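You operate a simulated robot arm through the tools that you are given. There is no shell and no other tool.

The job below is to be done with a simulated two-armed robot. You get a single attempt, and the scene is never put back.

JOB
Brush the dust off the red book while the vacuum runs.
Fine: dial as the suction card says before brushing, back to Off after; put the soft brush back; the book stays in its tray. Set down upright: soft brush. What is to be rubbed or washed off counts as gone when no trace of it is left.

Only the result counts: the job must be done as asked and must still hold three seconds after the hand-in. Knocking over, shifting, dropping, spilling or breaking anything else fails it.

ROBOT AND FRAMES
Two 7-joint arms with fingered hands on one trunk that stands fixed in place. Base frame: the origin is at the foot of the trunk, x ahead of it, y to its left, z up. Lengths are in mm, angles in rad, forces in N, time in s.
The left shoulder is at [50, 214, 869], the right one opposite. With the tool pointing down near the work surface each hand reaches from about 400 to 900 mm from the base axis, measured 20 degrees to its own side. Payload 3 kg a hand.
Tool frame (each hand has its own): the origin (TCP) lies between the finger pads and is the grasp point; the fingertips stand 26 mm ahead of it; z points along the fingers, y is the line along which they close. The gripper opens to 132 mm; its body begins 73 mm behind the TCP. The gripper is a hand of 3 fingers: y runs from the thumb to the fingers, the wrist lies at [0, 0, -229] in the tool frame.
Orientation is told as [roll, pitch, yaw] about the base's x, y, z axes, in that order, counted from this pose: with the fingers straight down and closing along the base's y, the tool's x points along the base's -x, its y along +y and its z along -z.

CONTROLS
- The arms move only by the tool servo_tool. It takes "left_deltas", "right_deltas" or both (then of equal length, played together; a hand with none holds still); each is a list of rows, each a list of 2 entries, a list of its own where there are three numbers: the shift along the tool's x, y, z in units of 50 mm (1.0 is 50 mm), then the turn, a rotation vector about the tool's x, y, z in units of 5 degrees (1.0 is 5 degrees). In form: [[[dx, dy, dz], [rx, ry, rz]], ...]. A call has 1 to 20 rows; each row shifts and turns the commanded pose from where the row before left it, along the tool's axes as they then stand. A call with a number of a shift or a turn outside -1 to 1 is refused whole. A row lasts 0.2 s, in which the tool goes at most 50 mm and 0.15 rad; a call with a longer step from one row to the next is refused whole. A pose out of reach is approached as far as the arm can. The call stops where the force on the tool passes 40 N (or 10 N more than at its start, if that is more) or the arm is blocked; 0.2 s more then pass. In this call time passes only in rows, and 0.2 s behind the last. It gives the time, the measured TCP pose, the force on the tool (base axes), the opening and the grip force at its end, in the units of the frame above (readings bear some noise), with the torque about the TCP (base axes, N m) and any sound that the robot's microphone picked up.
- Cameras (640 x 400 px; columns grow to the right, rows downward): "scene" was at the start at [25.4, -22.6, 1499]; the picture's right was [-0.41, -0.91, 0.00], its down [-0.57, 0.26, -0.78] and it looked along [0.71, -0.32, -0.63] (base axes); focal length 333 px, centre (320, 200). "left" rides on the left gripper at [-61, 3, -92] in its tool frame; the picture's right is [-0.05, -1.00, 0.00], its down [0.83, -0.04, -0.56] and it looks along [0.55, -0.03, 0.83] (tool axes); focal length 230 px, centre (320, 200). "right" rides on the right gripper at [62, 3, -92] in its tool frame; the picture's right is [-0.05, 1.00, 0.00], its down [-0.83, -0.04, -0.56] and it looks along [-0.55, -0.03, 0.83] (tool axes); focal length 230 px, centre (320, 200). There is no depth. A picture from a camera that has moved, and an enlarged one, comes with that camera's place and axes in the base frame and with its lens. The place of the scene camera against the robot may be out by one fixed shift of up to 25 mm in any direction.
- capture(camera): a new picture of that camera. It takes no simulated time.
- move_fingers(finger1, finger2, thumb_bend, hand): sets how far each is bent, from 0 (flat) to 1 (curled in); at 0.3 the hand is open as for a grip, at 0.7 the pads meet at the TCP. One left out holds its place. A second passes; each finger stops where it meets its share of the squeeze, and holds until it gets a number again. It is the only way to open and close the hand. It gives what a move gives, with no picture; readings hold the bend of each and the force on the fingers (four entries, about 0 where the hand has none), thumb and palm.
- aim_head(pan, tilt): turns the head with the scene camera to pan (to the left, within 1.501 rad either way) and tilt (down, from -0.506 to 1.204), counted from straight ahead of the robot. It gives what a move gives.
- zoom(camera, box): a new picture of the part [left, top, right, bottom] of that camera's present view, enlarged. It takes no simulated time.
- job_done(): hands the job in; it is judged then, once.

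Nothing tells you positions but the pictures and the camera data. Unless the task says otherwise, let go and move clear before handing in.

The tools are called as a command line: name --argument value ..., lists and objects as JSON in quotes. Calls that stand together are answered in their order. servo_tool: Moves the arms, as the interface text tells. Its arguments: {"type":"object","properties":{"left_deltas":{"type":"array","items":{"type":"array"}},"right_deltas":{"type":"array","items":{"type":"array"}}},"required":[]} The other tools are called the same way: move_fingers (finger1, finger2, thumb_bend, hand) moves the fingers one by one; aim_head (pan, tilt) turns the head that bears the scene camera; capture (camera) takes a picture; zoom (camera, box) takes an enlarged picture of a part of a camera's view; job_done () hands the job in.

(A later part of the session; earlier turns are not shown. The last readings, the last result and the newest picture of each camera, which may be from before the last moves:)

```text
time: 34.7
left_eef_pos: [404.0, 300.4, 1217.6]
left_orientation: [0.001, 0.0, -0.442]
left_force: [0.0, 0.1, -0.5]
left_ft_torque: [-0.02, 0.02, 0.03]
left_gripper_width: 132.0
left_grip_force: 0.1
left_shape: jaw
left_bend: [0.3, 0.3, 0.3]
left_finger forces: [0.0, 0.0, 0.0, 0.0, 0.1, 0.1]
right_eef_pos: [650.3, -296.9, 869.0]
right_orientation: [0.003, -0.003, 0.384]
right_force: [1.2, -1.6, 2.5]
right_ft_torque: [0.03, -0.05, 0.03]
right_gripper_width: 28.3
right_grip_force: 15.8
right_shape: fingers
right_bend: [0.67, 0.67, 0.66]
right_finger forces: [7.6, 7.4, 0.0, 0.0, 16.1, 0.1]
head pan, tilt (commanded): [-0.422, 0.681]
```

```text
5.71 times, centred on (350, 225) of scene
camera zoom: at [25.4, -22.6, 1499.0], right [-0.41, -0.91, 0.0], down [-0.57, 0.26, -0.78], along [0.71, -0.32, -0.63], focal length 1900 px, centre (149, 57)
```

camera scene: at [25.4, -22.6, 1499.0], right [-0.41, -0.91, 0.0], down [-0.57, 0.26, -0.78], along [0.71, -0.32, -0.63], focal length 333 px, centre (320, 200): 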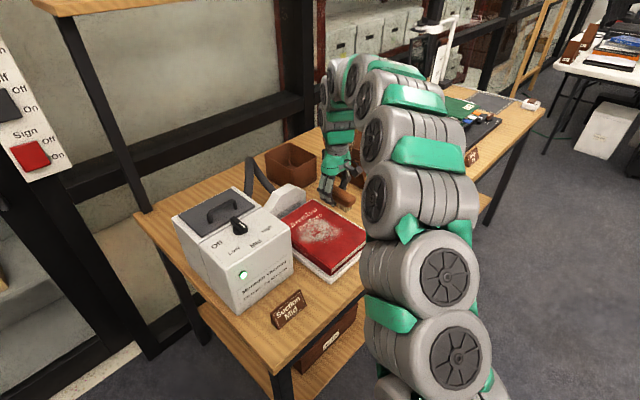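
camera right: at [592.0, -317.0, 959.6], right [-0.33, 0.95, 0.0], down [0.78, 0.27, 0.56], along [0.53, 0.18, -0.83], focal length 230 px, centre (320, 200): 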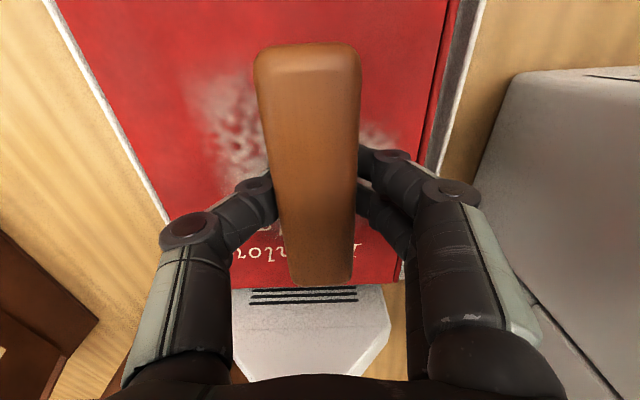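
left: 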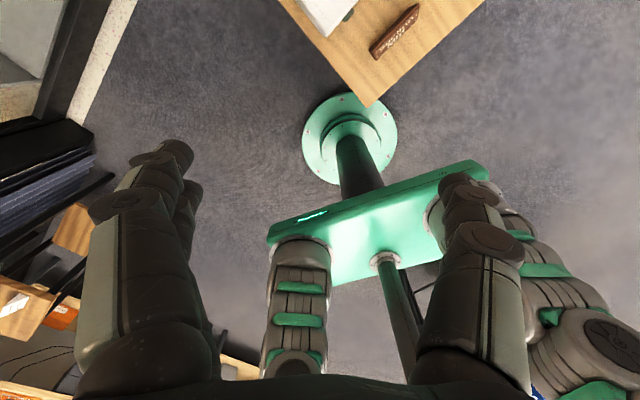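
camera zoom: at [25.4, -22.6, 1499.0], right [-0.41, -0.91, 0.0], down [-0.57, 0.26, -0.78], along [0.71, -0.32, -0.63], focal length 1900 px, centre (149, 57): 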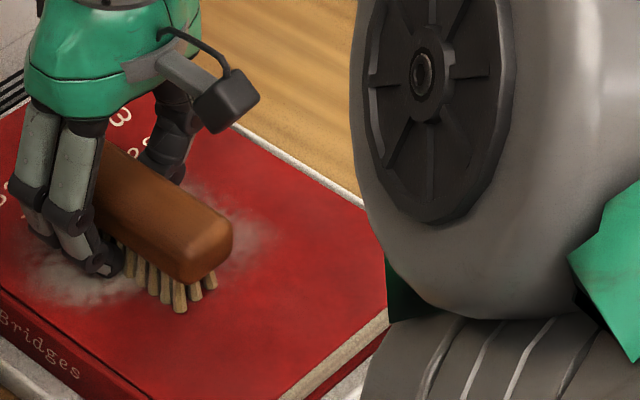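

The dust has paled already, so brushing works a bit with each pass. I go on with light strokes: left to near the edge and back across the whole patch to the right.

servo_tool --right_deltas '[[[0, 0.18, 0], [0, 0, 0]], [[0, 0.18, 0], [0, 0, 0]], [[0, 0.18, 0], [0, 0, 0]], [[0, 0.18, 0], [0, 0, 0]], [[0, 0.14, 0], [0, 0, 0]]]'

capture --camera "right"

zoom --camera "scene" --box '[250, 150, 400, 290]'

```text
time: 35.9
left_eef_pos: [402.8, 302.0, 1218.8]
left_orientation: [0.001, -0.001, -0.442]
left_force: [0.4, 0.7, 0.2]
left_ft_torque: [0.04, 0.0, 0.02]
left_gripper_width: 132.1
left_grip_force: 0.1
left_shape: jaw
left_bend: [0.3, 0.3, 0.3]
left_finger forces: [0.0, 0.0, 0.0, 0.0, 0.0, 0.0]
right_eef_pos: [633.9, -255.9, 870.1]
right_orientation: [0.003, -0.002, 0.384]
right_force: [1.1, -1.1, 2.3]
right_ft_torque: [0.01, 0.01, -0.01]
right_gripper_width: 28.1
right_grip_force: 15.9
right_shape: fingers
right_bend: [0.68, 0.68, 0.66]
right_finger forces: [7.8, 7.6, 0.1, 0.1, 16.2, 0.1]
head pan, tilt (commanded): [-0.422, 0.681]
```

```text
taken
camera right: at [575.6, -276.1, 959.7], right [-0.33, 0.95, 0.0], down [0.79, 0.27, 0.56], along [0.53, 0.18, -0.83], focal length 230 px, centre (320, 200)
```

right: 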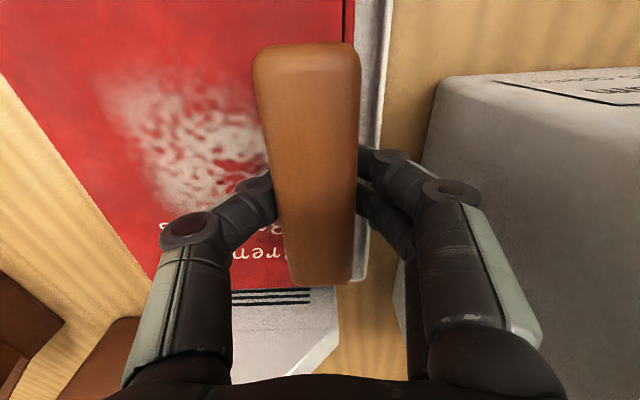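

```text
2.86 times, centred on (325, 220) of scene
camera zoom: at [25.4, -22.6, 1499.0], right [-0.41, -0.91, 0.0], down [-0.57, 0.26, -0.78], along [0.71, -0.32, -0.63], focal length 950 px, centre (306, 143)
```

zoom: 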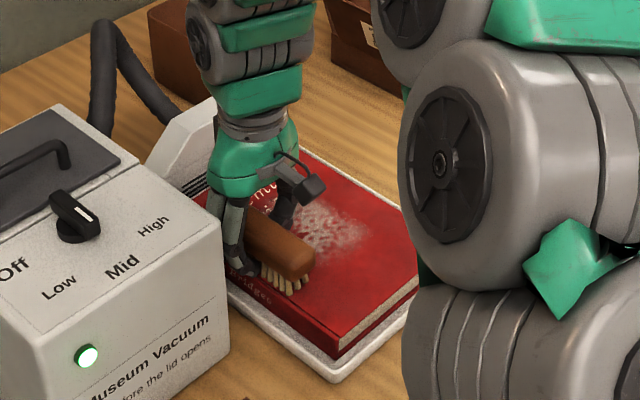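

The dust is paler but still there; the brush touches with 2–3 N. I lower it half a millimetre and stroke to the right and back to the left across the whole patch.

servo_tool --right_deltas '[[[0, -0.25, 0.01], [0, 0, 0]], [[0, -0.25, 0], [0, 0, 0]], [[0, -0.25, 0], [0, 0, 0]], [[0, -0.25, 0], [0, 0, 0]], [[0, -0.25, 0], [0, 0, 0]], [[0, -0.25, 0], [0, 0, 0]], [[0, -0.25, 0], [0, 0, 0]], [[0, -0.25, 0], [0, 0, 0]], [[0, -0.25, 0], [0, 0, 0]], [[0, -0.25, 0], [0, 0, 0]]]'

capture --camera "right"

zoom --camera "scene" --box '[250, 150, 400, 290]'

```text
time: 38.1
left_eef_pos: [403.5, 300.1, 1219.6]
left_orientation: [0.0, -0.001, -0.441]
left_force: [0.1, 0.5, -0.4]
left_ft_torque: [0.0, 0.0, -0.03]
left_gripper_width: 131.8
left_grip_force: 0.2
left_shape: jaw
left_bend: [0.3, 0.3, 0.3]
left_finger forces: [0.1, 0.0, 0.0, 0.1, 0.1, 0.1]
right_eef_pos: [680.8, -372.4, 868.7]
right_orientation: [0.003, -0.004, 0.385]
right_force: [-0.9, 0.8, 2.7]
right_ft_torque: [0.11, 0.01, 0.03]
right_gripper_width: 28.0
right_grip_force: 15.7
right_shape: fingers
right_bend: [0.68, 0.68, 0.66]
right_finger forces: [8.4, 8.2, 0.0, 0.1, 15.1, 0.0]
head pan, tilt (commanded): [-0.422, 0.681]
```

```text
taken
camera right: at [622.6, -391.3, 959.3], right [-0.33, 0.95, 0.0], down [0.79, 0.27, 0.56], along [0.53, 0.18, -0.83], focal length 230 px, centre (320, 200)
```

right: 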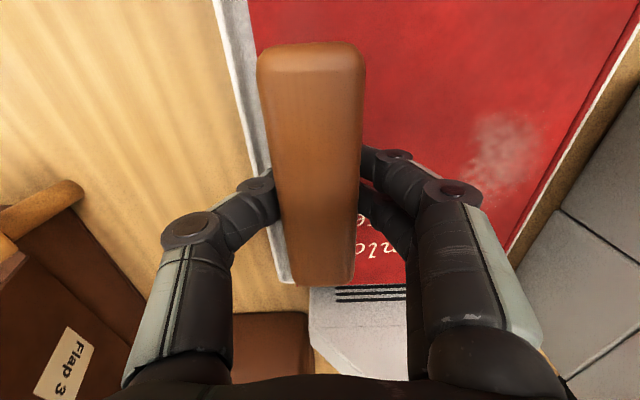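

```text
2.86 times, centred on (325, 220) of scene
camera zoom: at [25.4, -22.5, 1499.0], right [-0.41, -0.91, 0.0], down [-0.57, 0.26, -0.78], along [0.71, -0.32, -0.63], focal length 950 px, centre (306, 143)
```

zoom: 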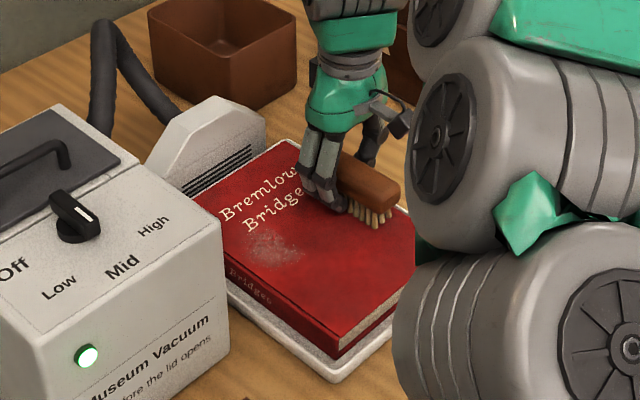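

That pass took away nearly everything; only a faint patch remains toward the left edge. I stroke left again, a little further this time.

servo_tool --right_deltas '[[[0, 0.25, 0], [0, 0, 0]], [[0, 0.25, 0], [0, 0, 0]], [[0, 0.25, 0], [0, 0, 0]], [[0, 0.25, 0], [0, 0, 0]], [[0, 0.25, 0], [0, 0, 0]], [[0, 0.25, 0], [0, 0, 0]], [[0, 0.25, 0], [0, 0, 0]], [[0, 0.25, 0], [0, 0, 0]], [[0, 0.25, 0], [0, 0, 0]], [[0, 0.25, 0], [0, 0, 0]], [[0, 0.1, 0], [0, 0, 0]]]'

capture --camera "right"

zoom --camera "scene" --box '[250, 150, 400, 290]'

```text
time: 40.5
left_eef_pos: [403.0, 300.1, 1219.0]
left_orientation: [0.0, -0.001, -0.442]
left_force: [-0.2, -0.8, -1.2]
left_ft_torque: [-0.02, 0.0, 0.03]
left_gripper_width: 131.8
left_grip_force: 0.1
left_shape: jaw
left_bend: [0.3, 0.3, 0.3]
left_finger forces: [0.1, 0.1, 0.1, 0.1, 0.1, 0.0]
right_eef_pos: [632.0, -252.5, 868.7]
right_orientation: [0.003, -0.004, 0.385]
right_force: [1.1, 0.4, 0.3]
right_ft_torque: [-0.02, -0.03, 0.02]
right_gripper_width: 28.2
right_grip_force: 14.7
right_shape: fingers
right_bend: [0.68, 0.68, 0.66]
right_finger forces: [7.3, 7.3, 0.0, 0.1, 15.6, 0.0]
head pan, tilt (commanded): [-0.422, 0.681]
```

```text
taken
camera right: at [573.9, -271.9, 959.2], right [-0.33, 0.95, 0.0], down [0.79, 0.27, 0.56], along [0.53, 0.18, -0.83], focal length 230 px, centre (320, 200)
```

right: 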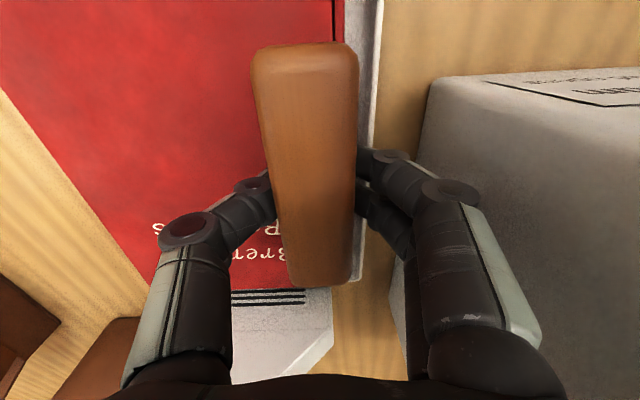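

```text
2.86 times, centred on (325, 220) of scene
camera zoom: at [25.4, -22.6, 1499.0], right [-0.41, -0.91, 0.0], down [-0.57, 0.26, -0.78], along [0.71, -0.32, -0.63], focal length 950 px, centre (306, 143)
```

zoom: 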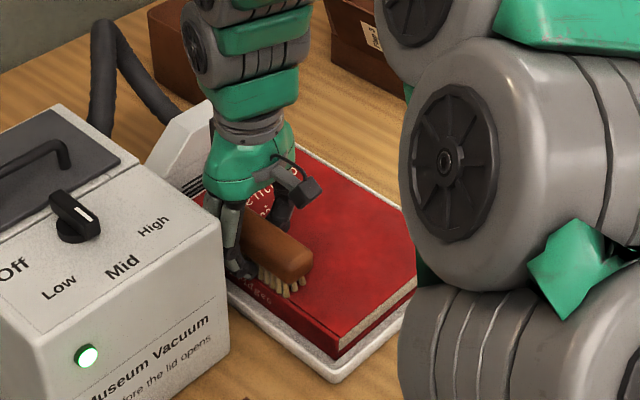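

The visible part of the cover is clean now. To cover the patch's ends too, I shift the brush 15 mm rearward, press slightly more, and stroke right.

servo_tool --right_deltas '[[[-0.3, 0, 0.012], [0, 0, 0]], [[0, -0.25, 0], [0, 0, 0]], [[0, -0.25, 0], [0, 0, 0]], [[0, -0.25, 0], [0, 0, 0]], [[0, -0.25, 0], [0, 0, 0]], [[0, -0.25, 0], [0, 0, 0]], [[0, -0.25, 0], [0, 0, 0]], [[0, -0.25, 0], [0, 0, 0]], [[0, -0.25, 0], [0, 0, 0]], [[0, -0.25, 0], [0, 0, 0]], [[0, -0.25, 0], [0, 0, 0]]]'

capture --camera "right"

zoom --camera "scene" --box '[250, 150, 400, 290]'

zoom --camera "scene" --box '[290, 190, 370, 260]'

```text
time: 42.9
left_eef_pos: [402.6, 299.6, 1218.7]
left_orientation: [0.001, 0.001, -0.44]
left_force: [1.3, 0.2, 1.3]
left_ft_torque: [0.04, 0.02, -0.02]
left_gripper_width: 132.1
left_grip_force: 0.0
left_shape: jaw
left_bend: [0.3, 0.3, 0.3]
left_finger forces: [0.0, 0.0, 0.0, 0.0, 0.1, 0.1]
right_eef_pos: [694.0, -363.2, 867.0]
right_orientation: [0.004, -0.003, 0.384]
right_force: [-4.6, 7.2, 12.7]
right_ft_torque: [0.26, 0.19, -0.02]
right_gripper_width: 27.6
right_grip_force: 17.2
right_shape: fingers
right_bend: [0.68, 0.68, 0.67]
right_finger forces: [10.7, 10.6, 0.1, 0.1, 13.3, 0.0]
head pan, tilt (commanded): [-0.422, 0.681]
```

```text
taken
camera right: at [634.7, -382.5, 957.6], right [-0.33, 0.95, 0.0], down [0.79, 0.27, 0.56], along [0.53, 0.18, -0.83], focal length 230 px, centre (320, 200)
```

right: 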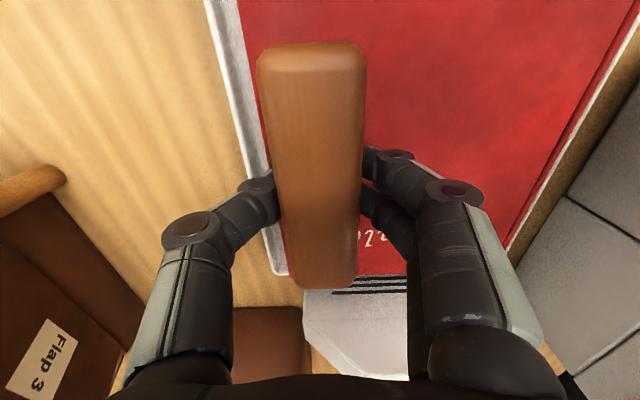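

```text
2.86 times, centred on (325, 220) of scene
camera zoom: at [25.2, -22.4, 1499.0], right [-0.41, -0.91, 0.0], down [-0.57, 0.26, -0.78], along [0.71, -0.32, -0.63], focal length 950 px, centre (306, 143)
```

zoom: 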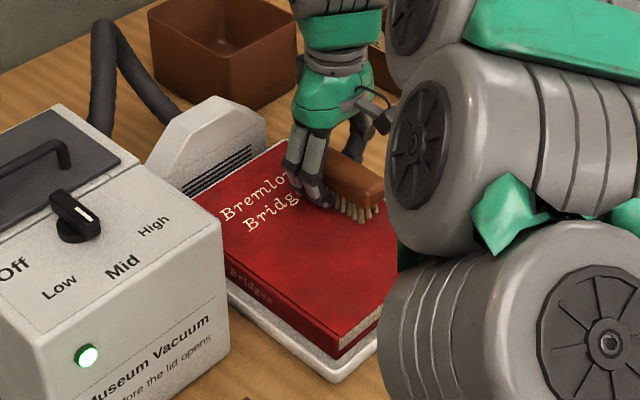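

```text
5.71 times, centred on (330, 225) of scene
camera zoom: at [25.2, -22.4, 1499.0], right [-0.41, -0.91, 0.0], down [-0.57, 0.26, -0.78], along [0.71, -0.32, -0.63], focal length 1900 px, centre (263, 57)
```

zoom: 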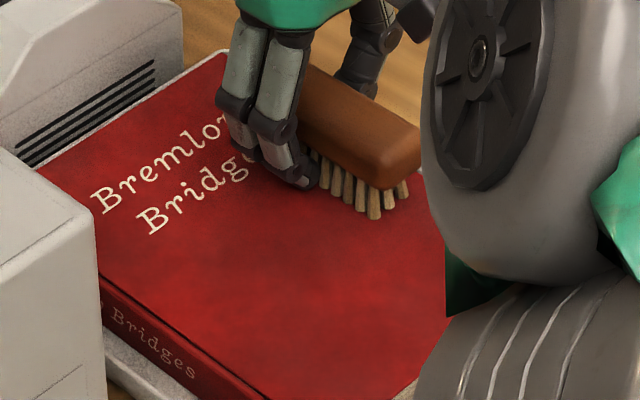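

The cover looks clean and the tray has not moved. For thoroughness I make one more stroke left, shifted toward the front end of the patch, with lighter pressure.

servo_tool --right_deltas '[[[0.3, 0, -0.014], [0, 0, 0]], [[0.3, 0, 0], [0, 0, 0]], [[0, 0.25, 0], [0, 0, 0]], [[0, 0.25, 0], [0, 0, 0]], [[0, 0.25, 0], [0, 0, 0]], [[0, 0.25, 0], [0, 0, 0]], [[0, 0.25, 0], [0, 0, 0]], [[0, 0.25, 0], [0, 0, 0]], [[0, 0.25, 0], [0, 0, 0]], [[0, 0.25, 0], [0, 0, 0]], [[0, 0.25, 0], [0, 0, 0]], [[0, 0.2, 0], [0, 0, 0]]]'

servo_tool --right_deltas '[[[0, -0.25, 0.006], [0, 0, 0]], [[0, -0.25, 0], [0, 0, 0]], [[0, -0.25, 0], [0, 0, 0]], [[0, -0.25, 0], [0, 0, 0]], [[0, -0.25, 0], [0, 0, 0]], [[0, -0.25, 0], [0, 0, 0]], [[0, -0.25, 0], [0, 0, 0]], [[0, -0.25, 0], [0, 0, 0]], [[0, -0.25, 0], [0, 0, 0]], [[0, -0.2, 0], [0, 0, 0]]]'

zoom --camera "scene" --box '[270, 170, 390, 280]'

capture --camera "right"

```text
time: 45.5
left_eef_pos: [402.8, 299.9, 1219.4]
left_orientation: [0.0, -0.001, -0.443]
left_force: [0.3, 0.1, -0.4]
left_ft_torque: [0.01, 0.0, -0.03]
left_gripper_width: 131.7
left_grip_force: 0.1
left_shape: jaw
left_bend: [0.3, 0.3, 0.3]
left_finger forces: [0.1, 0.1, 0.0, 0.0, 0.0, 0.0]
right_eef_pos: [618.3, -260.0, 868.5]
right_orientation: [0.003, 0.0, 0.381]
right_force: [-0.9, -0.7, -0.1]
right_ft_torque: [-0.05, 0.02, 0.01]
right_gripper_width: 28.2
right_grip_force: 15.0
right_shape: fingers
right_bend: [0.68, 0.68, 0.66]
right_finger forces: [7.6, 7.7, 0.0, 0.0, 15.3, 0.0]
head pan, tilt (commanded): [-0.422, 0.681]
```

```text
time: 47.7
left_eef_pos: [403.1, 300.7, 1218.6]
left_orientation: [-0.002, 0.001, -0.441]
left_force: [-0.1, 0.3, 0.1]
left_ft_torque: [-0.04, -0.02, 0.01]
left_gripper_width: 132.1
left_grip_force: 0.0
left_shape: jaw
left_bend: [0.3, 0.3, 0.3]
left_finger forces: [0.1, 0.0, 0.1, 0.0, 0.0, 0.1]
right_eef_pos: [664.6, -374.0, 867.3]
right_orientation: [0.005, -0.002, 0.386]
right_force: [-1.9, 5.1, 8.2]
right_ft_torque: [0.22, 0.06, 0.01]
right_gripper_width: 28.2
right_grip_force: 16.8
right_shape: fingers
right_bend: [0.68, 0.68, 0.66]
right_finger forces: [9.5, 9.6, 0.0, 0.1, 13.9, 0.0]
head pan, tilt (commanded): [-0.422, 0.681]
```

```text
3.64 times, centred on (330, 225) of scene
camera zoom: at [25.3, -22.4, 1499.0], right [-0.41, -0.91, 0.0], down [-0.57, 0.26, -0.78], along [0.71, -0.32, -0.63], focal length 1209 px, centre (284, 109)
```

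zoom: 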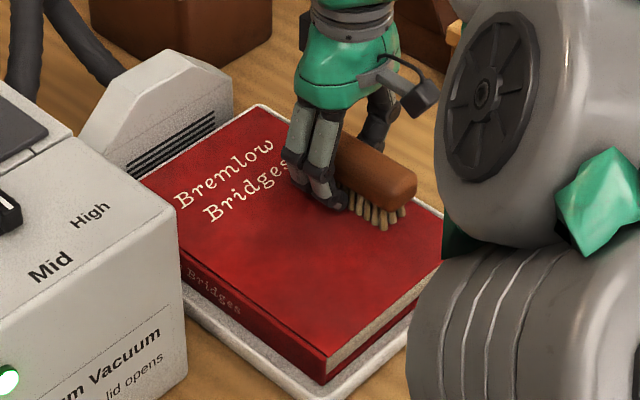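

```text
taken
camera right: at [606.7, -393.3, 957.8], right [-0.33, 0.95, 0.0], down [0.79, 0.27, 0.56], along [0.52, 0.19, -0.83], focal length 230 px, centre (320, 200)
```

right: 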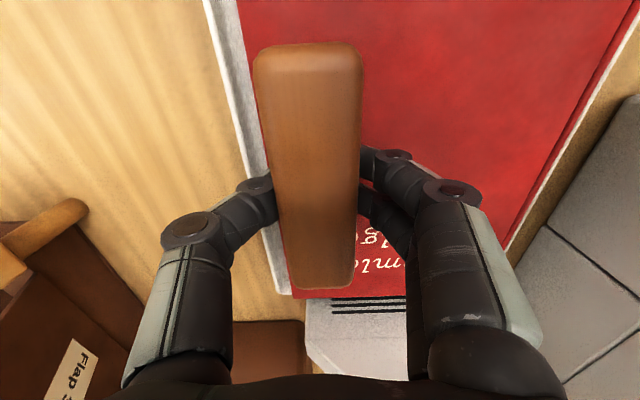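

The whole visible cover is clean. I lift the brush 70 mm and inspect the book closely.

servo_tool --right_deltas '[[[0, 0, -0.3], [0, 0, 0]], [[0, 0, -0.5], [0, 0, 0]], [[0, 0, -0.6], [0, 0, 0]]]'

zoom --camera "scene" --box '[270, 190, 390, 280]'

zoom --camera "right" --box '[220, 0, 640, 260]'

capture --camera "scene"

```text
time: 48.5
left_eef_pos: [403.8, 301.0, 1218.9]
left_orientation: [0.001, 0.0, -0.443]
left_force: [0.3, -0.5, -0.2]
left_ft_torque: [-0.03, 0.0, 0.02]
left_gripper_width: 131.8
left_grip_force: 0.0
left_shape: jaw
left_bend: [0.3, 0.3, 0.3]
left_finger forces: [0.0, 0.0, 0.1, 0.0, 0.0, 0.0]
right_eef_pos: [666.0, -373.1, 937.3]
right_orientation: [0.005, -0.003, 0.384]
right_force: [-0.6, 0.2, -0.2]
right_ft_torque: [-0.01, 0.0, -0.03]
right_gripper_width: 28.3
right_grip_force: 15.2
right_shape: fingers
right_bend: [0.68, 0.68, 0.66]
right_finger forces: [7.6, 7.6, 0.0, 0.0, 15.3, 0.0]
head pan, tilt (commanded): [-0.422, 0.681]
```

```text
4.44 times, centred on (330, 235) of scene
camera zoom: at [25.4, -22.6, 1499.0], right [-0.41, -0.91, 0.0], down [-0.57, 0.26, -0.78], along [0.71, -0.32, -0.63], focal length 1478 px, centre (276, 44)
```

zoom: 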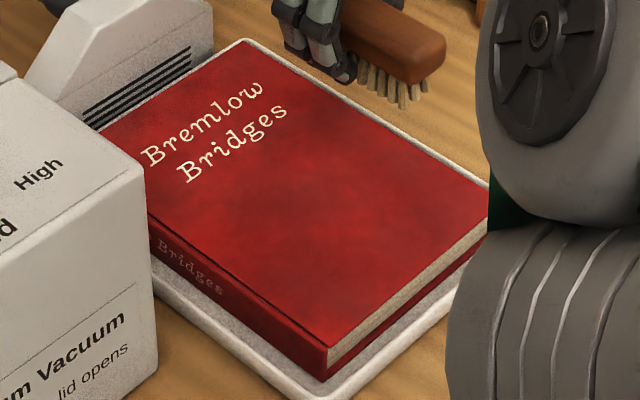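

```text
1.52 times, centred on (430, 130) of right
camera zoom: at [607.6, -393.3, 1028.4], right [-0.33, 0.95, 0.0], down [0.79, 0.27, 0.56], along [0.53, 0.18, -0.83], focal length 351 px, centre (152, 307)
```

zoom: 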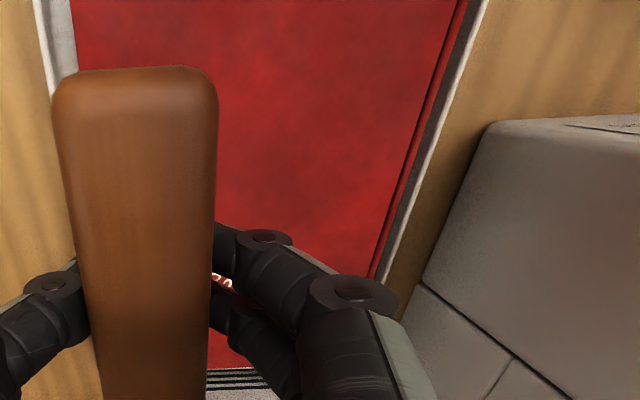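

```text
taken
camera scene: at [25.4, -22.6, 1499.0], right [-0.41, -0.91, 0.0], down [-0.57, 0.26, -0.78], along [0.71, -0.32, -0.63], focal length 333 px, centre (320, 200)
```

scene: 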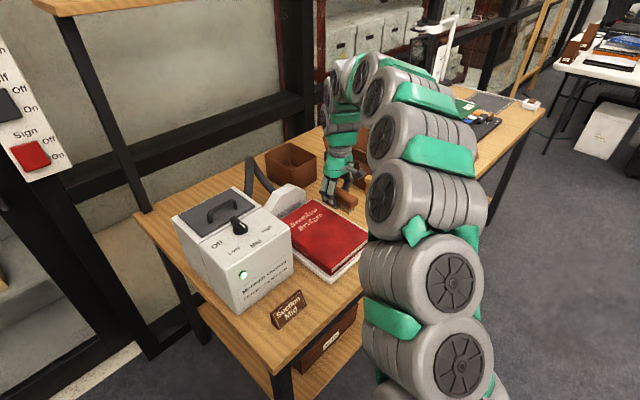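

The cover shows no trace of dust and book and tray are where they were. Now I carry the brush back above its original spot.

servo_tool --right_deltas '[[[0.6253, -0.635, 0], [0, 0, 0]], [[0.6253, -0.635, 0], [0, 0, 0]], [[0.6253, -0.635, 0], [0, 0, 0]]]'

capture --camera "right"

zoom --camera "scene" --box '[320, 120, 440, 260]'

```text
time: 49.3
left_eef_pos: [403.0, 300.6, 1218.1]
left_orientation: [0.001, 0.0, -0.441]
left_force: [0.8, 0.6, 0.1]
left_ft_torque: [0.0, 0.0, -0.01]
left_gripper_width: 131.8
left_grip_force: 0.1
left_shape: jaw
left_bend: [0.3, 0.3, 0.3]
left_finger forces: [0.0, 0.0, 0.0, 0.0, 0.1, 0.1]
right_eef_pos: [613.8, -497.5, 935.8]
right_orientation: [0.005, -0.002, 0.383]
right_force: [0.4, 0.2, -0.2]
right_ft_torque: [-0.01, 0.02, 0.02]
right_gripper_width: 28.4
right_grip_force: 15.0
right_shape: fingers
right_bend: [0.68, 0.68, 0.66]
right_finger forces: [7.5, 7.5, 0.0, 0.1, 15.2, 0.1]
head pan, tilt (commanded): [-0.422, 0.681]
```

```text
taken
camera right: at [555.7, -517.6, 1026.8], right [-0.33, 0.95, 0.0], down [0.79, 0.27, 0.56], along [0.53, 0.19, -0.83], focal length 230 px, centre (320, 200)
```

right: 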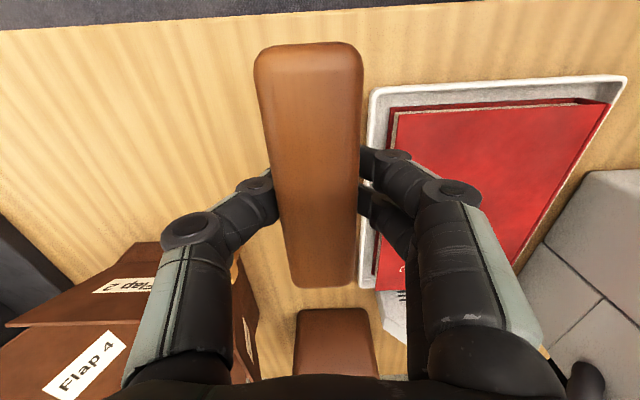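

```text
2.86 times, centred on (380, 190) of scene
camera zoom: at [25.4, -22.5, 1499.0], right [-0.41, -0.91, 0.0], down [-0.57, 0.26, -0.78], along [0.71, -0.32, -0.63], focal length 950 px, centre (149, 229)
```

zoom: 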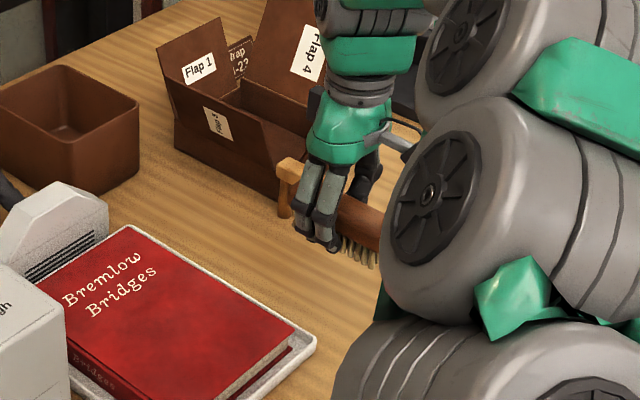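

Brush is above its original place. I descend to just above the table, then feel for contact.

servo_tool --right_deltas '[[[0, 0, 0.6], [0, 0, 0]], [[0, 0, 0.6], [0, 0, 0]], [[0, 0, 0.4], [0, 0, 0]], [[0, 0, 0.2], [0, 0, 0]], [[0, 0, 0.06], [0, 0, 0]]]'

servo_tool --right_deltas '[[[0, 0, 0.03], [0, 0, 0]], [[0, 0, 0.03], [0, 0, 0]]]'

zoom --camera "scene" --box '[340, 170, 420, 250]'

```text
time: 50.5
left_eef_pos: [402.6, 299.4, 1218.1]
left_orientation: [0.0, 0.0, -0.44]
left_force: [-0.4, -0.2, 0.2]
left_ft_torque: [0.03, 0.0, 0.0]
left_gripper_width: 132.1
left_grip_force: 0.1
left_shape: jaw
left_bend: [0.3, 0.3, 0.3]
left_finger forces: [0.1, 0.0, 0.0, 0.1, 0.0, 0.0]
right_eef_pos: [614.1, -497.0, 843.2]
right_orientation: [0.003, -0.002, 0.386]
right_force: [0.8, 0.0, -0.8]
right_ft_torque: [0.0, 0.03, -0.02]
right_gripper_width: 28.7
right_grip_force: 15.1
right_shape: fingers
right_bend: [0.68, 0.68, 0.66]
right_finger forces: [7.5, 7.5, 0.0, 0.0, 15.2, 0.1]
head pan, tilt (commanded): [-0.422, 0.681]
```

```text
time: 51.1
left_eef_pos: [401.6, 300.2, 1219.5]
left_orientation: [-0.001, 0.0, -0.442]
left_force: [-0.1, -0.6, 0.6]
left_ft_torque: [0.01, 0.0, 0.0]
left_gripper_width: 131.8
left_grip_force: 0.1
left_shape: jaw
left_bend: [0.3, 0.3, 0.3]
left_finger forces: [0.0, 0.0, 0.0, 0.0, 0.1, 0.0]
right_eef_pos: [613.3, -497.5, 841.0]
right_orientation: [0.003, 0.0, 0.386]
right_force: [-0.3, 0.0, -0.3]
right_ft_torque: [0.01, 0.01, 0.03]
right_gripper_width: 28.2
right_grip_force: 15.3
right_shape: fingers
right_bend: [0.68, 0.68, 0.66]
right_finger forces: [7.4, 7.4, 0.1, 0.1, 15.2, 0.0]
head pan, tilt (commanded): [-0.422, 0.681]
```

```text
5.00 times, centred on (380, 210) of scene
camera zoom: at [25.4, -22.6, 1499.0], right [-0.41, -0.91, 0.0], down [-0.57, 0.26, -0.78], along [0.71, -0.32, -0.63], focal length 1663 px, centre (20, 150)
```

zoom: 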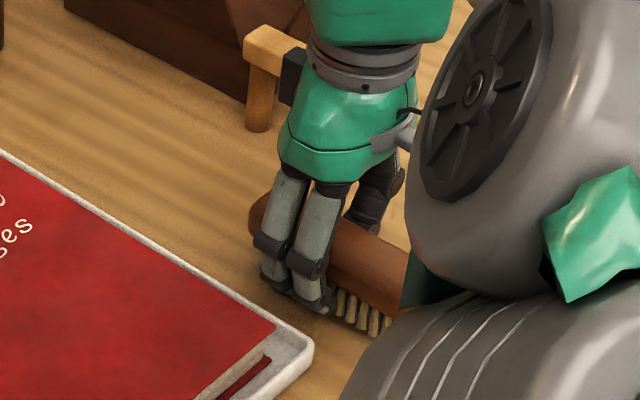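

No contact yet at z ≈ 841. I continue down in 1 mm steps.

servo_tool --right_deltas '[[[0, 0, 0.02], [0, 0, 0]], [[0, 0, 0.02], [0, 0, 0]], [[0, 0, 0.02], [0, 0, 0]]]'

```text
time: 51.9
left_eef_pos: [403.7, 300.2, 1218.7]
left_orientation: [0.002, 0.002, -0.442]
left_force: [-0.4, 0.2, -0.4]
left_ft_torque: [-0.02, 0.01, -0.02]
left_gripper_width: 131.9
left_grip_force: 0.2
left_shape: jaw
left_bend: [0.3, 0.3, 0.3]
left_finger forces: [0.0, 0.0, 0.1, 0.1, 0.0, 0.0]
right_eef_pos: [614.5, -499.2, 838.6]
right_orientation: [0.002, -0.004, 0.384]
right_force: [0.1, -0.4, 0.1]
right_ft_torque: [-0.02, 0.0, -0.03]
right_gripper_width: 28.1
right_grip_force: 15.0
right_shape: fingers
right_bend: [0.68, 0.68, 0.66]
right_finger forces: [7.5, 7.4, 0.0, 0.0, 15.1, 0.0]
head pan, tilt (commanded): [-0.422, 0.681]
```

servo_tool --right_deltas '[[[0, 0, 0.02], [0, 0, 0]], [[0, 0, 0.02], [0, 0, 0]]]'

```text
time: 52.5
left_eef_pos: [403.8, 300.2, 1219.2]
left_orientation: [0.0, 0.0, -0.442]
left_force: [0.6, 0.2, -0.4]
left_ft_torque: [-0.04, -0.01, -0.03]
left_gripper_width: 131.9
left_grip_force: 0.0
left_shape: jaw
left_bend: [0.3, 0.3, 0.3]
left_finger forces: [0.0, 0.1, 0.0, 0.0, 0.0, 0.1]
right_eef_pos: [614.8, -498.5, 837.9]
right_orientation: [0.004, -0.002, 0.383]
right_force: [-1.1, 1.3, -1.4]
right_ft_torque: [0.0, 0.02, 0.01]
right_gripper_width: 28.1
right_grip_force: 14.9
right_shape: fingers
right_bend: [0.68, 0.68, 0.66]
right_finger forces: [7.5, 7.5, 0.0, 0.0, 15.0, 0.1]
head pan, tilt (commanded): [-0.422, 0.681]
```

servo_tool --right_deltas '[[[0, 0, 0.02], [0, 0, 0]], [[0, 0, 0.02], [0, 0, 0]]]'

capture --camera "right"

zoom --camera "scene" --box '[350, 180, 410, 250]'

```text
time: 53.1
left_eef_pos: [404.1, 300.5, 1219.3]
left_orientation: [0.0, 0.002, -0.441]
left_force: [0.3, -0.3, 0.1]
left_ft_torque: [0.0, -0.02, 0.0]
left_gripper_width: 131.8
left_grip_force: 0.0
left_shape: jaw
left_bend: [0.3, 0.3, 0.3]
left_finger forces: [0.1, 0.0, 0.1, 0.0, 0.1, 0.0]
right_eef_pos: [615.1, -497.4, 835.5]
right_orientation: [0.003, -0.004, 0.385]
right_force: [-0.6, -0.8, -1.3]
right_ft_torque: [0.02, 0.02, 0.0]
right_gripper_width: 28.2
right_grip_force: 15.3
right_shape: fingers
right_bend: [0.68, 0.68, 0.66]
right_finger forces: [7.5, 7.4, 0.0, 0.1, 15.0, 0.1]
head pan, tilt (commanded): [-0.422, 0.681]
```

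```text
taken
camera right: at [556.2, -517.9, 925.7], right [-0.33, 0.95, 0.0], down [0.79, 0.27, 0.56], along [0.53, 0.18, -0.83], focal length 230 px, centre (320, 200)
```

right: 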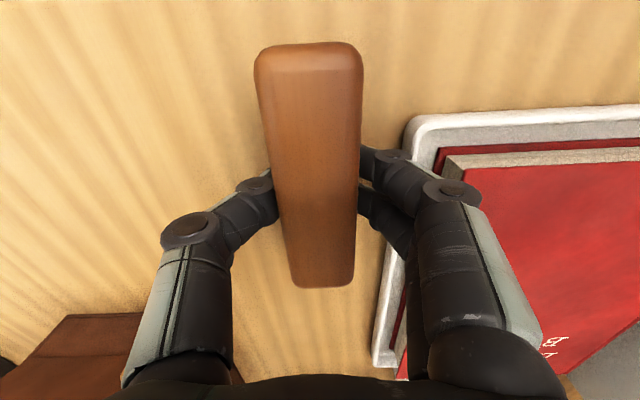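

```text
5.71 times, centred on (380, 215) of scene
camera zoom: at [25.4, -22.6, 1499.0], right [-0.41, -0.91, 0.0], down [-0.57, 0.26, -0.78], along [0.71, -0.32, -0.63], focal length 1900 px, centre (-23, 114)
```

zoom: 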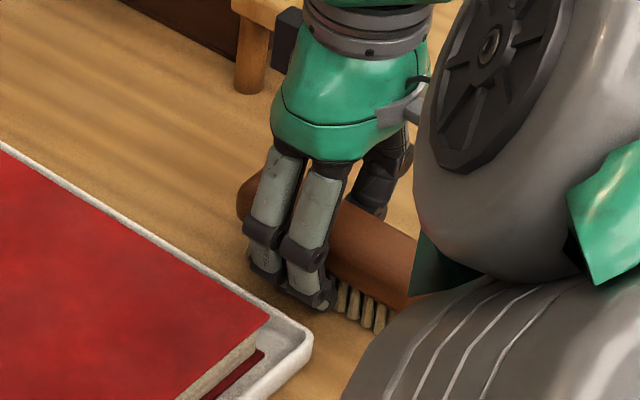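

servo_tool --right_deltas '[[[0, 0, 0.02], [0, 0, 0]]]'

```text
time: 53.5
left_eef_pos: [403.3, 300.1, 1219.0]
left_orientation: [-0.001, -0.001, -0.441]
left_force: [-0.8, -0.5, -0.6]
left_ft_torque: [-0.01, 0.03, -0.01]
left_gripper_width: 131.8
left_grip_force: 0.0
left_shape: jaw
left_bend: [0.3, 0.3, 0.3]
left_finger forces: [0.0, 0.1, 0.1, 0.0, 0.0, 0.0]
right_eef_pos: [614.2, -497.5, 832.9]
right_orientation: [0.003, -0.006, 0.383]
right_force: [0.2, 0.3, -0.7]
right_ft_torque: [0.02, 0.0, 0.01]
right_gripper_width: 28.1
right_grip_force: 15.3
right_shape: fingers
right_bend: [0.68, 0.68, 0.66]
right_finger forces: [7.5, 7.5, 0.0, 0.0, 15.1, 0.1]
head pan, tilt (commanded): [-0.422, 0.681]
```

servo_tool --right_deltas '[[[0, 0, 0.02], [0, 0, 0]]]'

```text
time: 53.9
left_eef_pos: [403.9, 301.1, 1218.3]
left_orientation: [-0.001, -0.001, -0.443]
left_force: [-1.3, -0.2, -0.2]
left_ft_torque: [0.03, 0.0, 0.0]
left_gripper_width: 131.9
left_grip_force: 0.0
left_shape: jaw
left_bend: [0.3, 0.3, 0.3]
left_finger forces: [0.0, 0.0, 0.0, 0.1, 0.0, 0.0]
right_eef_pos: [615.0, -497.2, 832.4]
right_orientation: [0.003, -0.004, 0.383]
right_force: [0.5, 0.5, 2.2]
right_ft_torque: [0.02, -0.01, -0.01]
right_gripper_width: 28.2
right_grip_force: 14.9
right_shape: fingers
right_bend: [0.68, 0.68, 0.66]
right_finger forces: [7.6, 7.5, 0.1, 0.0, 15.5, 0.1]
head pan, tilt (commanded): [-0.422, 0.681]
```

There is light contact (2 N), so the brush stands on the table. I open the fingers only slightly, all together, to let go of it.

move_fingers --hand "right" --finger1 0.63 --finger2 0.63 --thumb_bend 0.61

capture --camera "right"

zoom --camera "scene" --box '[350, 180, 410, 250]'

```text
time: 54.9
left_eef_pos: [404.7, 300.0, 1219.0]
left_orientation: [-0.001, 0.0, -0.442]
left_force: [-1.0, -0.3, 0.8]
left_ft_torque: [0.0, 0.0, 0.02]
left_gripper_width: 132.0
left_grip_force: 0.1
left_shape: jaw
left_bend: [0.3, 0.3, 0.3]
left_finger forces: [0.0, 0.1, 0.0, 0.0, 0.2, 0.1]
right_eef_pos: [615.3, -497.6, 833.8]
right_orientation: [0.001, -0.003, 0.382]
right_force: [0.1, 0.1, 2.4]
right_ft_torque: [0.01, 0.02, -0.03]
right_gripper_width: 31.6
right_grip_force: 1.5
right_shape: fingers
right_bend: [0.62, 0.62, 0.61]
right_finger forces: [0.8, 0.8, 0.1, 0.0, 1.5, 0.0]
head pan, tilt (commanded): [-0.422, 0.681]
```

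```text
taken
camera right: at [556.0, -517.1, 923.6], right [-0.33, 0.95, 0.0], down [0.79, 0.27, 0.56], along [0.53, 0.18, -0.83], focal length 230 px, centre (320, 200)
```

right: 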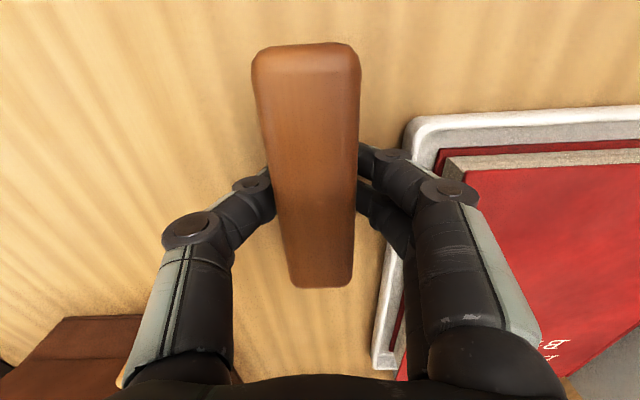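

```text
5.71 times, centred on (380, 215) of scene
camera zoom: at [25.4, -22.5, 1499.0], right [-0.41, -0.91, 0.0], down [-0.57, 0.26, -0.78], along [0.71, -0.32, -0.63], focal length 1900 px, centre (-23, 114)
```

zoom: 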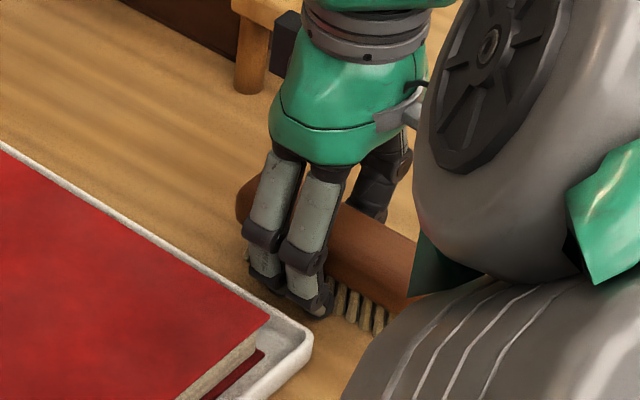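

The hand still holds lightly (1.5 N). I open a little more.

move_fingers --hand "right" --finger1 0.6 --finger2 0.6 --thumb_bend 0.57

capture --camera "right"

zoom --camera "scene" --box '[350, 180, 410, 250]'

```text
time: 55.9
left_eef_pos: [403.2, 301.8, 1219.3]
left_orientation: [0.0, 0.0, -0.442]
left_force: [0.3, -0.1, 0.2]
left_ft_torque: [-0.01, 0.01, -0.02]
left_gripper_width: 131.9
left_grip_force: 0.0
left_shape: jaw
left_bend: [0.3, 0.3, 0.3]
left_finger forces: [0.0, 0.0, 0.0, 0.0, 0.1, 0.1]
right_eef_pos: [613.9, -499.3, 834.1]
right_orientation: [0.002, -0.003, 0.384]
right_force: [-1.2, 1.1, 5.0]
right_ft_torque: [-0.09, -0.02, 0.02]
right_gripper_width: 37.7
right_grip_force: 2.4
right_shape: fingers
right_bend: [0.6, 0.6, 0.58]
right_finger forces: [0.0, 0.1, 0.0, 0.0, 5.2, 0.0]
head pan, tilt (commanded): [-0.422, 0.681]
```

```text
taken
camera right: at [556.0, -517.0, 923.7], right [-0.33, 0.95, 0.0], down [0.79, 0.27, 0.56], along [0.53, 0.18, -0.83], focal length 230 px, centre (320, 200)
```

right: 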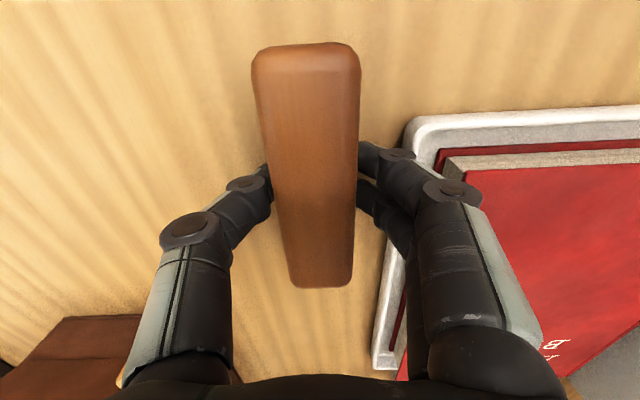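

```text
5.71 times, centred on (380, 215) of scene
camera zoom: at [25.3, -22.5, 1499.0], right [-0.41, -0.91, 0.0], down [-0.57, 0.26, -0.78], along [0.71, -0.32, -0.63], focal length 1900 px, centre (-23, 114)
```

zoom: 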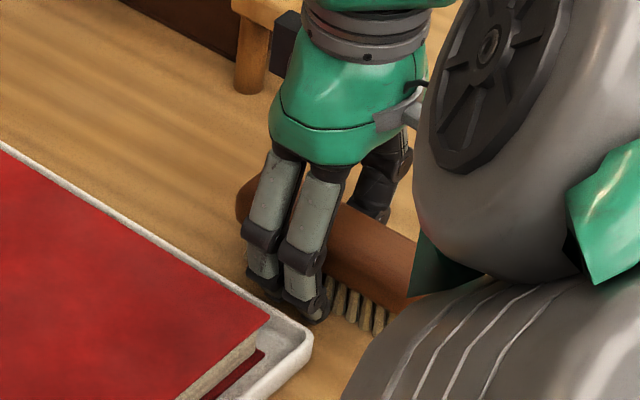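

The fingers are free; the thumb tip now presses on the table only. I rise 3 mm, open a bit more and check that nothing holds the brush.

servo_tool --right_deltas '[[[0, 0, -0.06], [0, 0, 0]]]'

move_fingers --hand "right" --finger1 0.57 --finger2 0.57 --thumb_bend 0.54

capture --camera "right"

```text
time: 56.3
left_eef_pos: [403.6, 301.1, 1218.7]
left_orientation: [0.0, -0.001, -0.444]
left_force: [0.0, 0.5, 0.3]
left_ft_torque: [0.01, -0.02, 0.02]
left_gripper_width: 132.1
left_grip_force: 0.1
left_shape: jaw
left_bend: [0.3, 0.3, 0.3]
left_finger forces: [0.0, 0.0, 0.0, 0.0, 0.0, 0.1]
right_eef_pos: [614.0, -497.0, 834.8]
right_orientation: [0.003, -0.002, 0.386]
right_force: [0.6, -0.5, -0.1]
right_ft_torque: [-0.01, 0.01, 0.0]
right_gripper_width: 40.7
right_grip_force: 0.1
right_shape: fingers
right_bend: [0.6, 0.6, 0.56]
right_finger forces: [0.1, 0.1, 0.0, 0.0, 0.1, 0.1]
head pan, tilt (commanded): [-0.422, 0.681]
```

```text
time: 57.3
left_eef_pos: [402.2, 300.2, 1218.9]
left_orientation: [0.001, 0.001, -0.442]
left_force: [0.5, -0.2, 0.6]
left_ft_torque: [-0.01, -0.03, -0.01]
left_gripper_width: 132.0
left_grip_force: 0.1
left_shape: jaw
left_bend: [0.3, 0.3, 0.3]
left_finger forces: [0.0, 0.1, 0.0, 0.0, 0.0, 0.0]
right_eef_pos: [613.4, -498.6, 834.8]
right_orientation: [0.003, -0.003, 0.383]
right_force: [-0.9, 0.1, -1.1]
right_ft_torque: [0.0, -0.02, 0.03]
right_gripper_width: 50.3
right_grip_force: 0.2
right_shape: fingers
right_bend: [0.56, 0.56, 0.54]
right_finger forces: [0.1, 0.0, 0.0, 0.0, 0.0, 0.0]
head pan, tilt (commanded): [-0.422, 0.681]
```

```text
taken
camera right: at [556.4, -517.0, 926.0], right [-0.33, 0.95, 0.0], down [0.79, 0.27, 0.56], along [0.53, 0.18, -0.83], focal length 230 px, centre (320, 200)
```

right: 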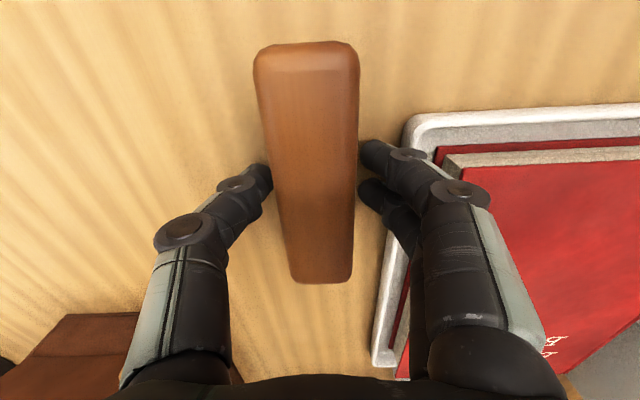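

All fingers are free of force and the brush stands on its bristles. I lift the hand straight up.

servo_tool --right_deltas '[[[0, 0, -0.2], [0, 0, 0]], [[0, 0, -0.4], [0, 0, 0]], [[0, 0, -0.6], [0, 0, 0]], [[0, 0, -0.9], [0, 0, 0]], [[0, 0, -0.9], [0, 0, 0]], [[0, 0, -0.9], [0, 0, 0]], [[0, 0, -0.9], [0, 0, 0]]]'

capture --camera "right"

zoom --camera "scene" --box '[340, 180, 430, 260]'

```text
time: 58.9
left_eef_pos: [403.3, 302.3, 1219.0]
left_orientation: [0.0, 0.002, -0.443]
left_force: [0.4, 0.6, -0.3]
left_ft_torque: [0.01, 0.03, -0.01]
left_gripper_width: 131.9
left_grip_force: 0.1
left_shape: jaw
left_bend: [0.3, 0.3, 0.3]
left_finger forces: [0.0, 0.0, 0.1, 0.1, 0.0, 0.0]
right_eef_pos: [612.8, -498.2, 1073.8]
right_orientation: [0.006, -0.001, 0.384]
right_force: [-0.5, 0.3, 0.8]
right_ft_torque: [-0.01, -0.03, 0.0]
right_gripper_width: 50.9
right_grip_force: 0.0
right_shape: fingers
right_bend: [0.56, 0.56, 0.54]
right_finger forces: [0.1, 0.1, 0.0, 0.0, 0.1, 0.0]
head pan, tilt (commanded): [-0.422, 0.681]
```

```text
taken
camera right: at [555.4, -518.5, 1165.2], right [-0.33, 0.95, 0.0], down [0.79, 0.27, 0.56], along [0.52, 0.19, -0.83], focal length 230 px, centre (320, 200)
```

right: 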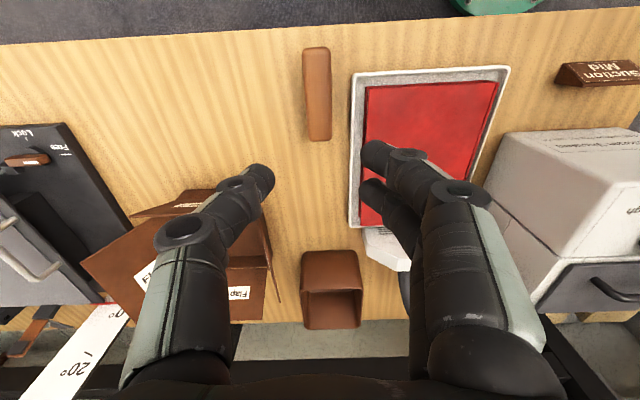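

```text
5.00 times, centred on (385, 220) of scene
camera zoom: at [25.4, -22.5, 1499.0], right [-0.41, -0.91, 0.0], down [-0.57, 0.26, -0.78], along [0.71, -0.32, -0.63], focal length 1663 px, centre (-5, 100)
```

zoom: 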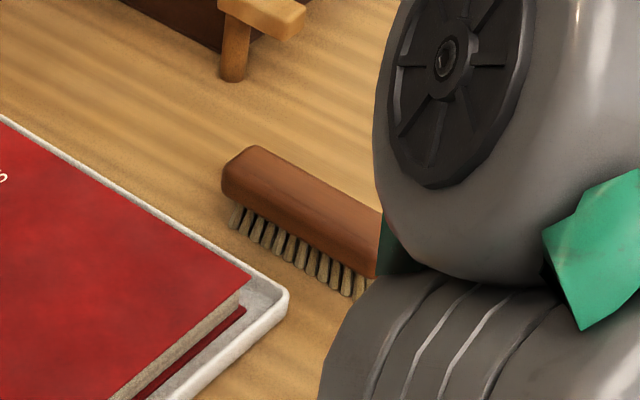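

The brush stands upright at its original place. Now I rise and go back over to the dial to switch it off.

servo_tool --right_deltas '[[[0, 0, -0.7], [0, 0, 0]], [[0, 0, -0.5], [0, 0, 0]], [[-0.3147, 0.8502, 0], [0, 0, 0]], [[-0.3147, 0.8502, 0], [0, 0, 0]], [[-0.3147, 0.8502, 0], [0, 0, 0]], [[-0.3147, 0.8502, 0], [0, 0, 0]], [[-0.3147, 0.8502, 0], [0, 0, 0]], [[-0.3147, 0.8502, 0], [0, 0, 0]], [[-0.3147, 0.8502, 0], [0, 0, 0]], [[-0.3147, 0.8502, 0], [0, 0, 0]], [[-0.3147, 0.8502, 0], [0, 0, -0.28]]]'

move_fingers --hand "right" --finger1 0.6 --finger2 0.6 --thumb_bend 0.6

capture --camera "right"

zoom --camera "right" --box '[230, 50, 410, 220]'

```text
time: 61.3
left_eef_pos: [403.0, 300.4, 1220.0]
left_orientation: [0.0, 0.001, -0.443]
left_force: [0.3, -0.6, -0.6]
left_ft_torque: [0.0, 0.02, -0.02]
left_gripper_width: 132.1
left_grip_force: 0.1
left_shape: jaw
left_bend: [0.3, 0.3, 0.3]
left_finger forces: [0.0, 0.1, 0.0, 0.0, 0.1, 0.0]
right_eef_pos: [600.6, -91.2, 1134.0]
right_orientation: [0.007, -0.003, 0.407]
right_force: [-0.2, -0.4, 0.9]
right_ft_torque: [0.0, -0.01, 0.02]
right_gripper_width: 50.9
right_grip_force: 0.1
right_shape: fingers
right_bend: [0.56, 0.56, 0.54]
right_finger forces: [0.0, 0.1, 0.0, 0.0, 0.1, 0.0]
head pan, tilt (commanded): [-0.422, 0.681]
```

```text
time: 62.3
left_eef_pos: [402.7, 300.0, 1219.4]
left_orientation: [-0.001, 0.001, -0.442]
left_force: [-0.5, -0.4, 0.4]
left_ft_torque: [0.01, 0.02, 0.04]
left_gripper_width: 131.6
left_grip_force: 0.1
left_shape: jaw
left_bend: [0.3, 0.3, 0.3]
left_finger forces: [0.1, 0.1, 0.1, 0.0, 0.1, 0.0]
right_eef_pos: [598.9, -93.4, 1134.1]
right_orientation: [0.004, -0.005, 0.409]
right_force: [0.9, 0.4, 0.2]
right_ft_torque: [-0.01, 0.0, -0.02]
right_gripper_width: 35.4
right_grip_force: 0.1
right_shape: fingers
right_bend: [0.6, 0.6, 0.6]
right_finger forces: [0.0, 0.1, 0.1, 0.0, 0.1, 0.1]
head pan, tilt (commanded): [-0.422, 0.681]
```

```text
taken
camera right: at [541.6, -113.3, 1225.5], right [-0.35, 0.94, 0.0], down [0.78, 0.29, 0.56], along [0.52, 0.2, -0.83], focal length 230 px, centre (320, 200)
```

right: 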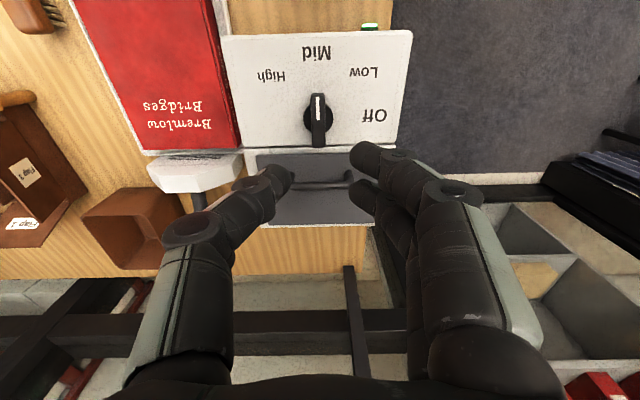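

```text
2.35 times, centred on (320, 135) of right
camera zoom: at [541.6, -113.3, 1225.5], right [-0.35, 0.94, 0.0], down [0.78, 0.29, 0.56], along [0.52, 0.2, -0.83], focal length 541 px, centre (320, 353)
```

zoom: 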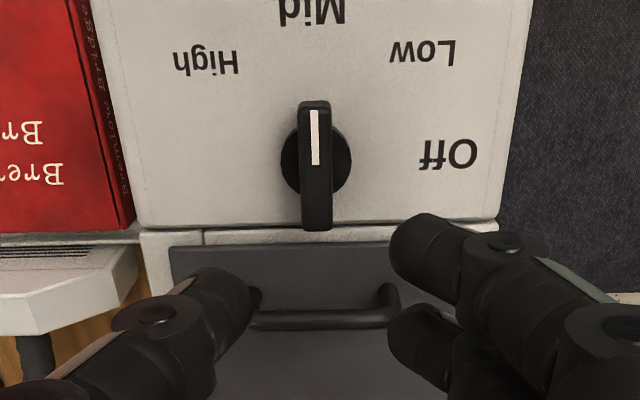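

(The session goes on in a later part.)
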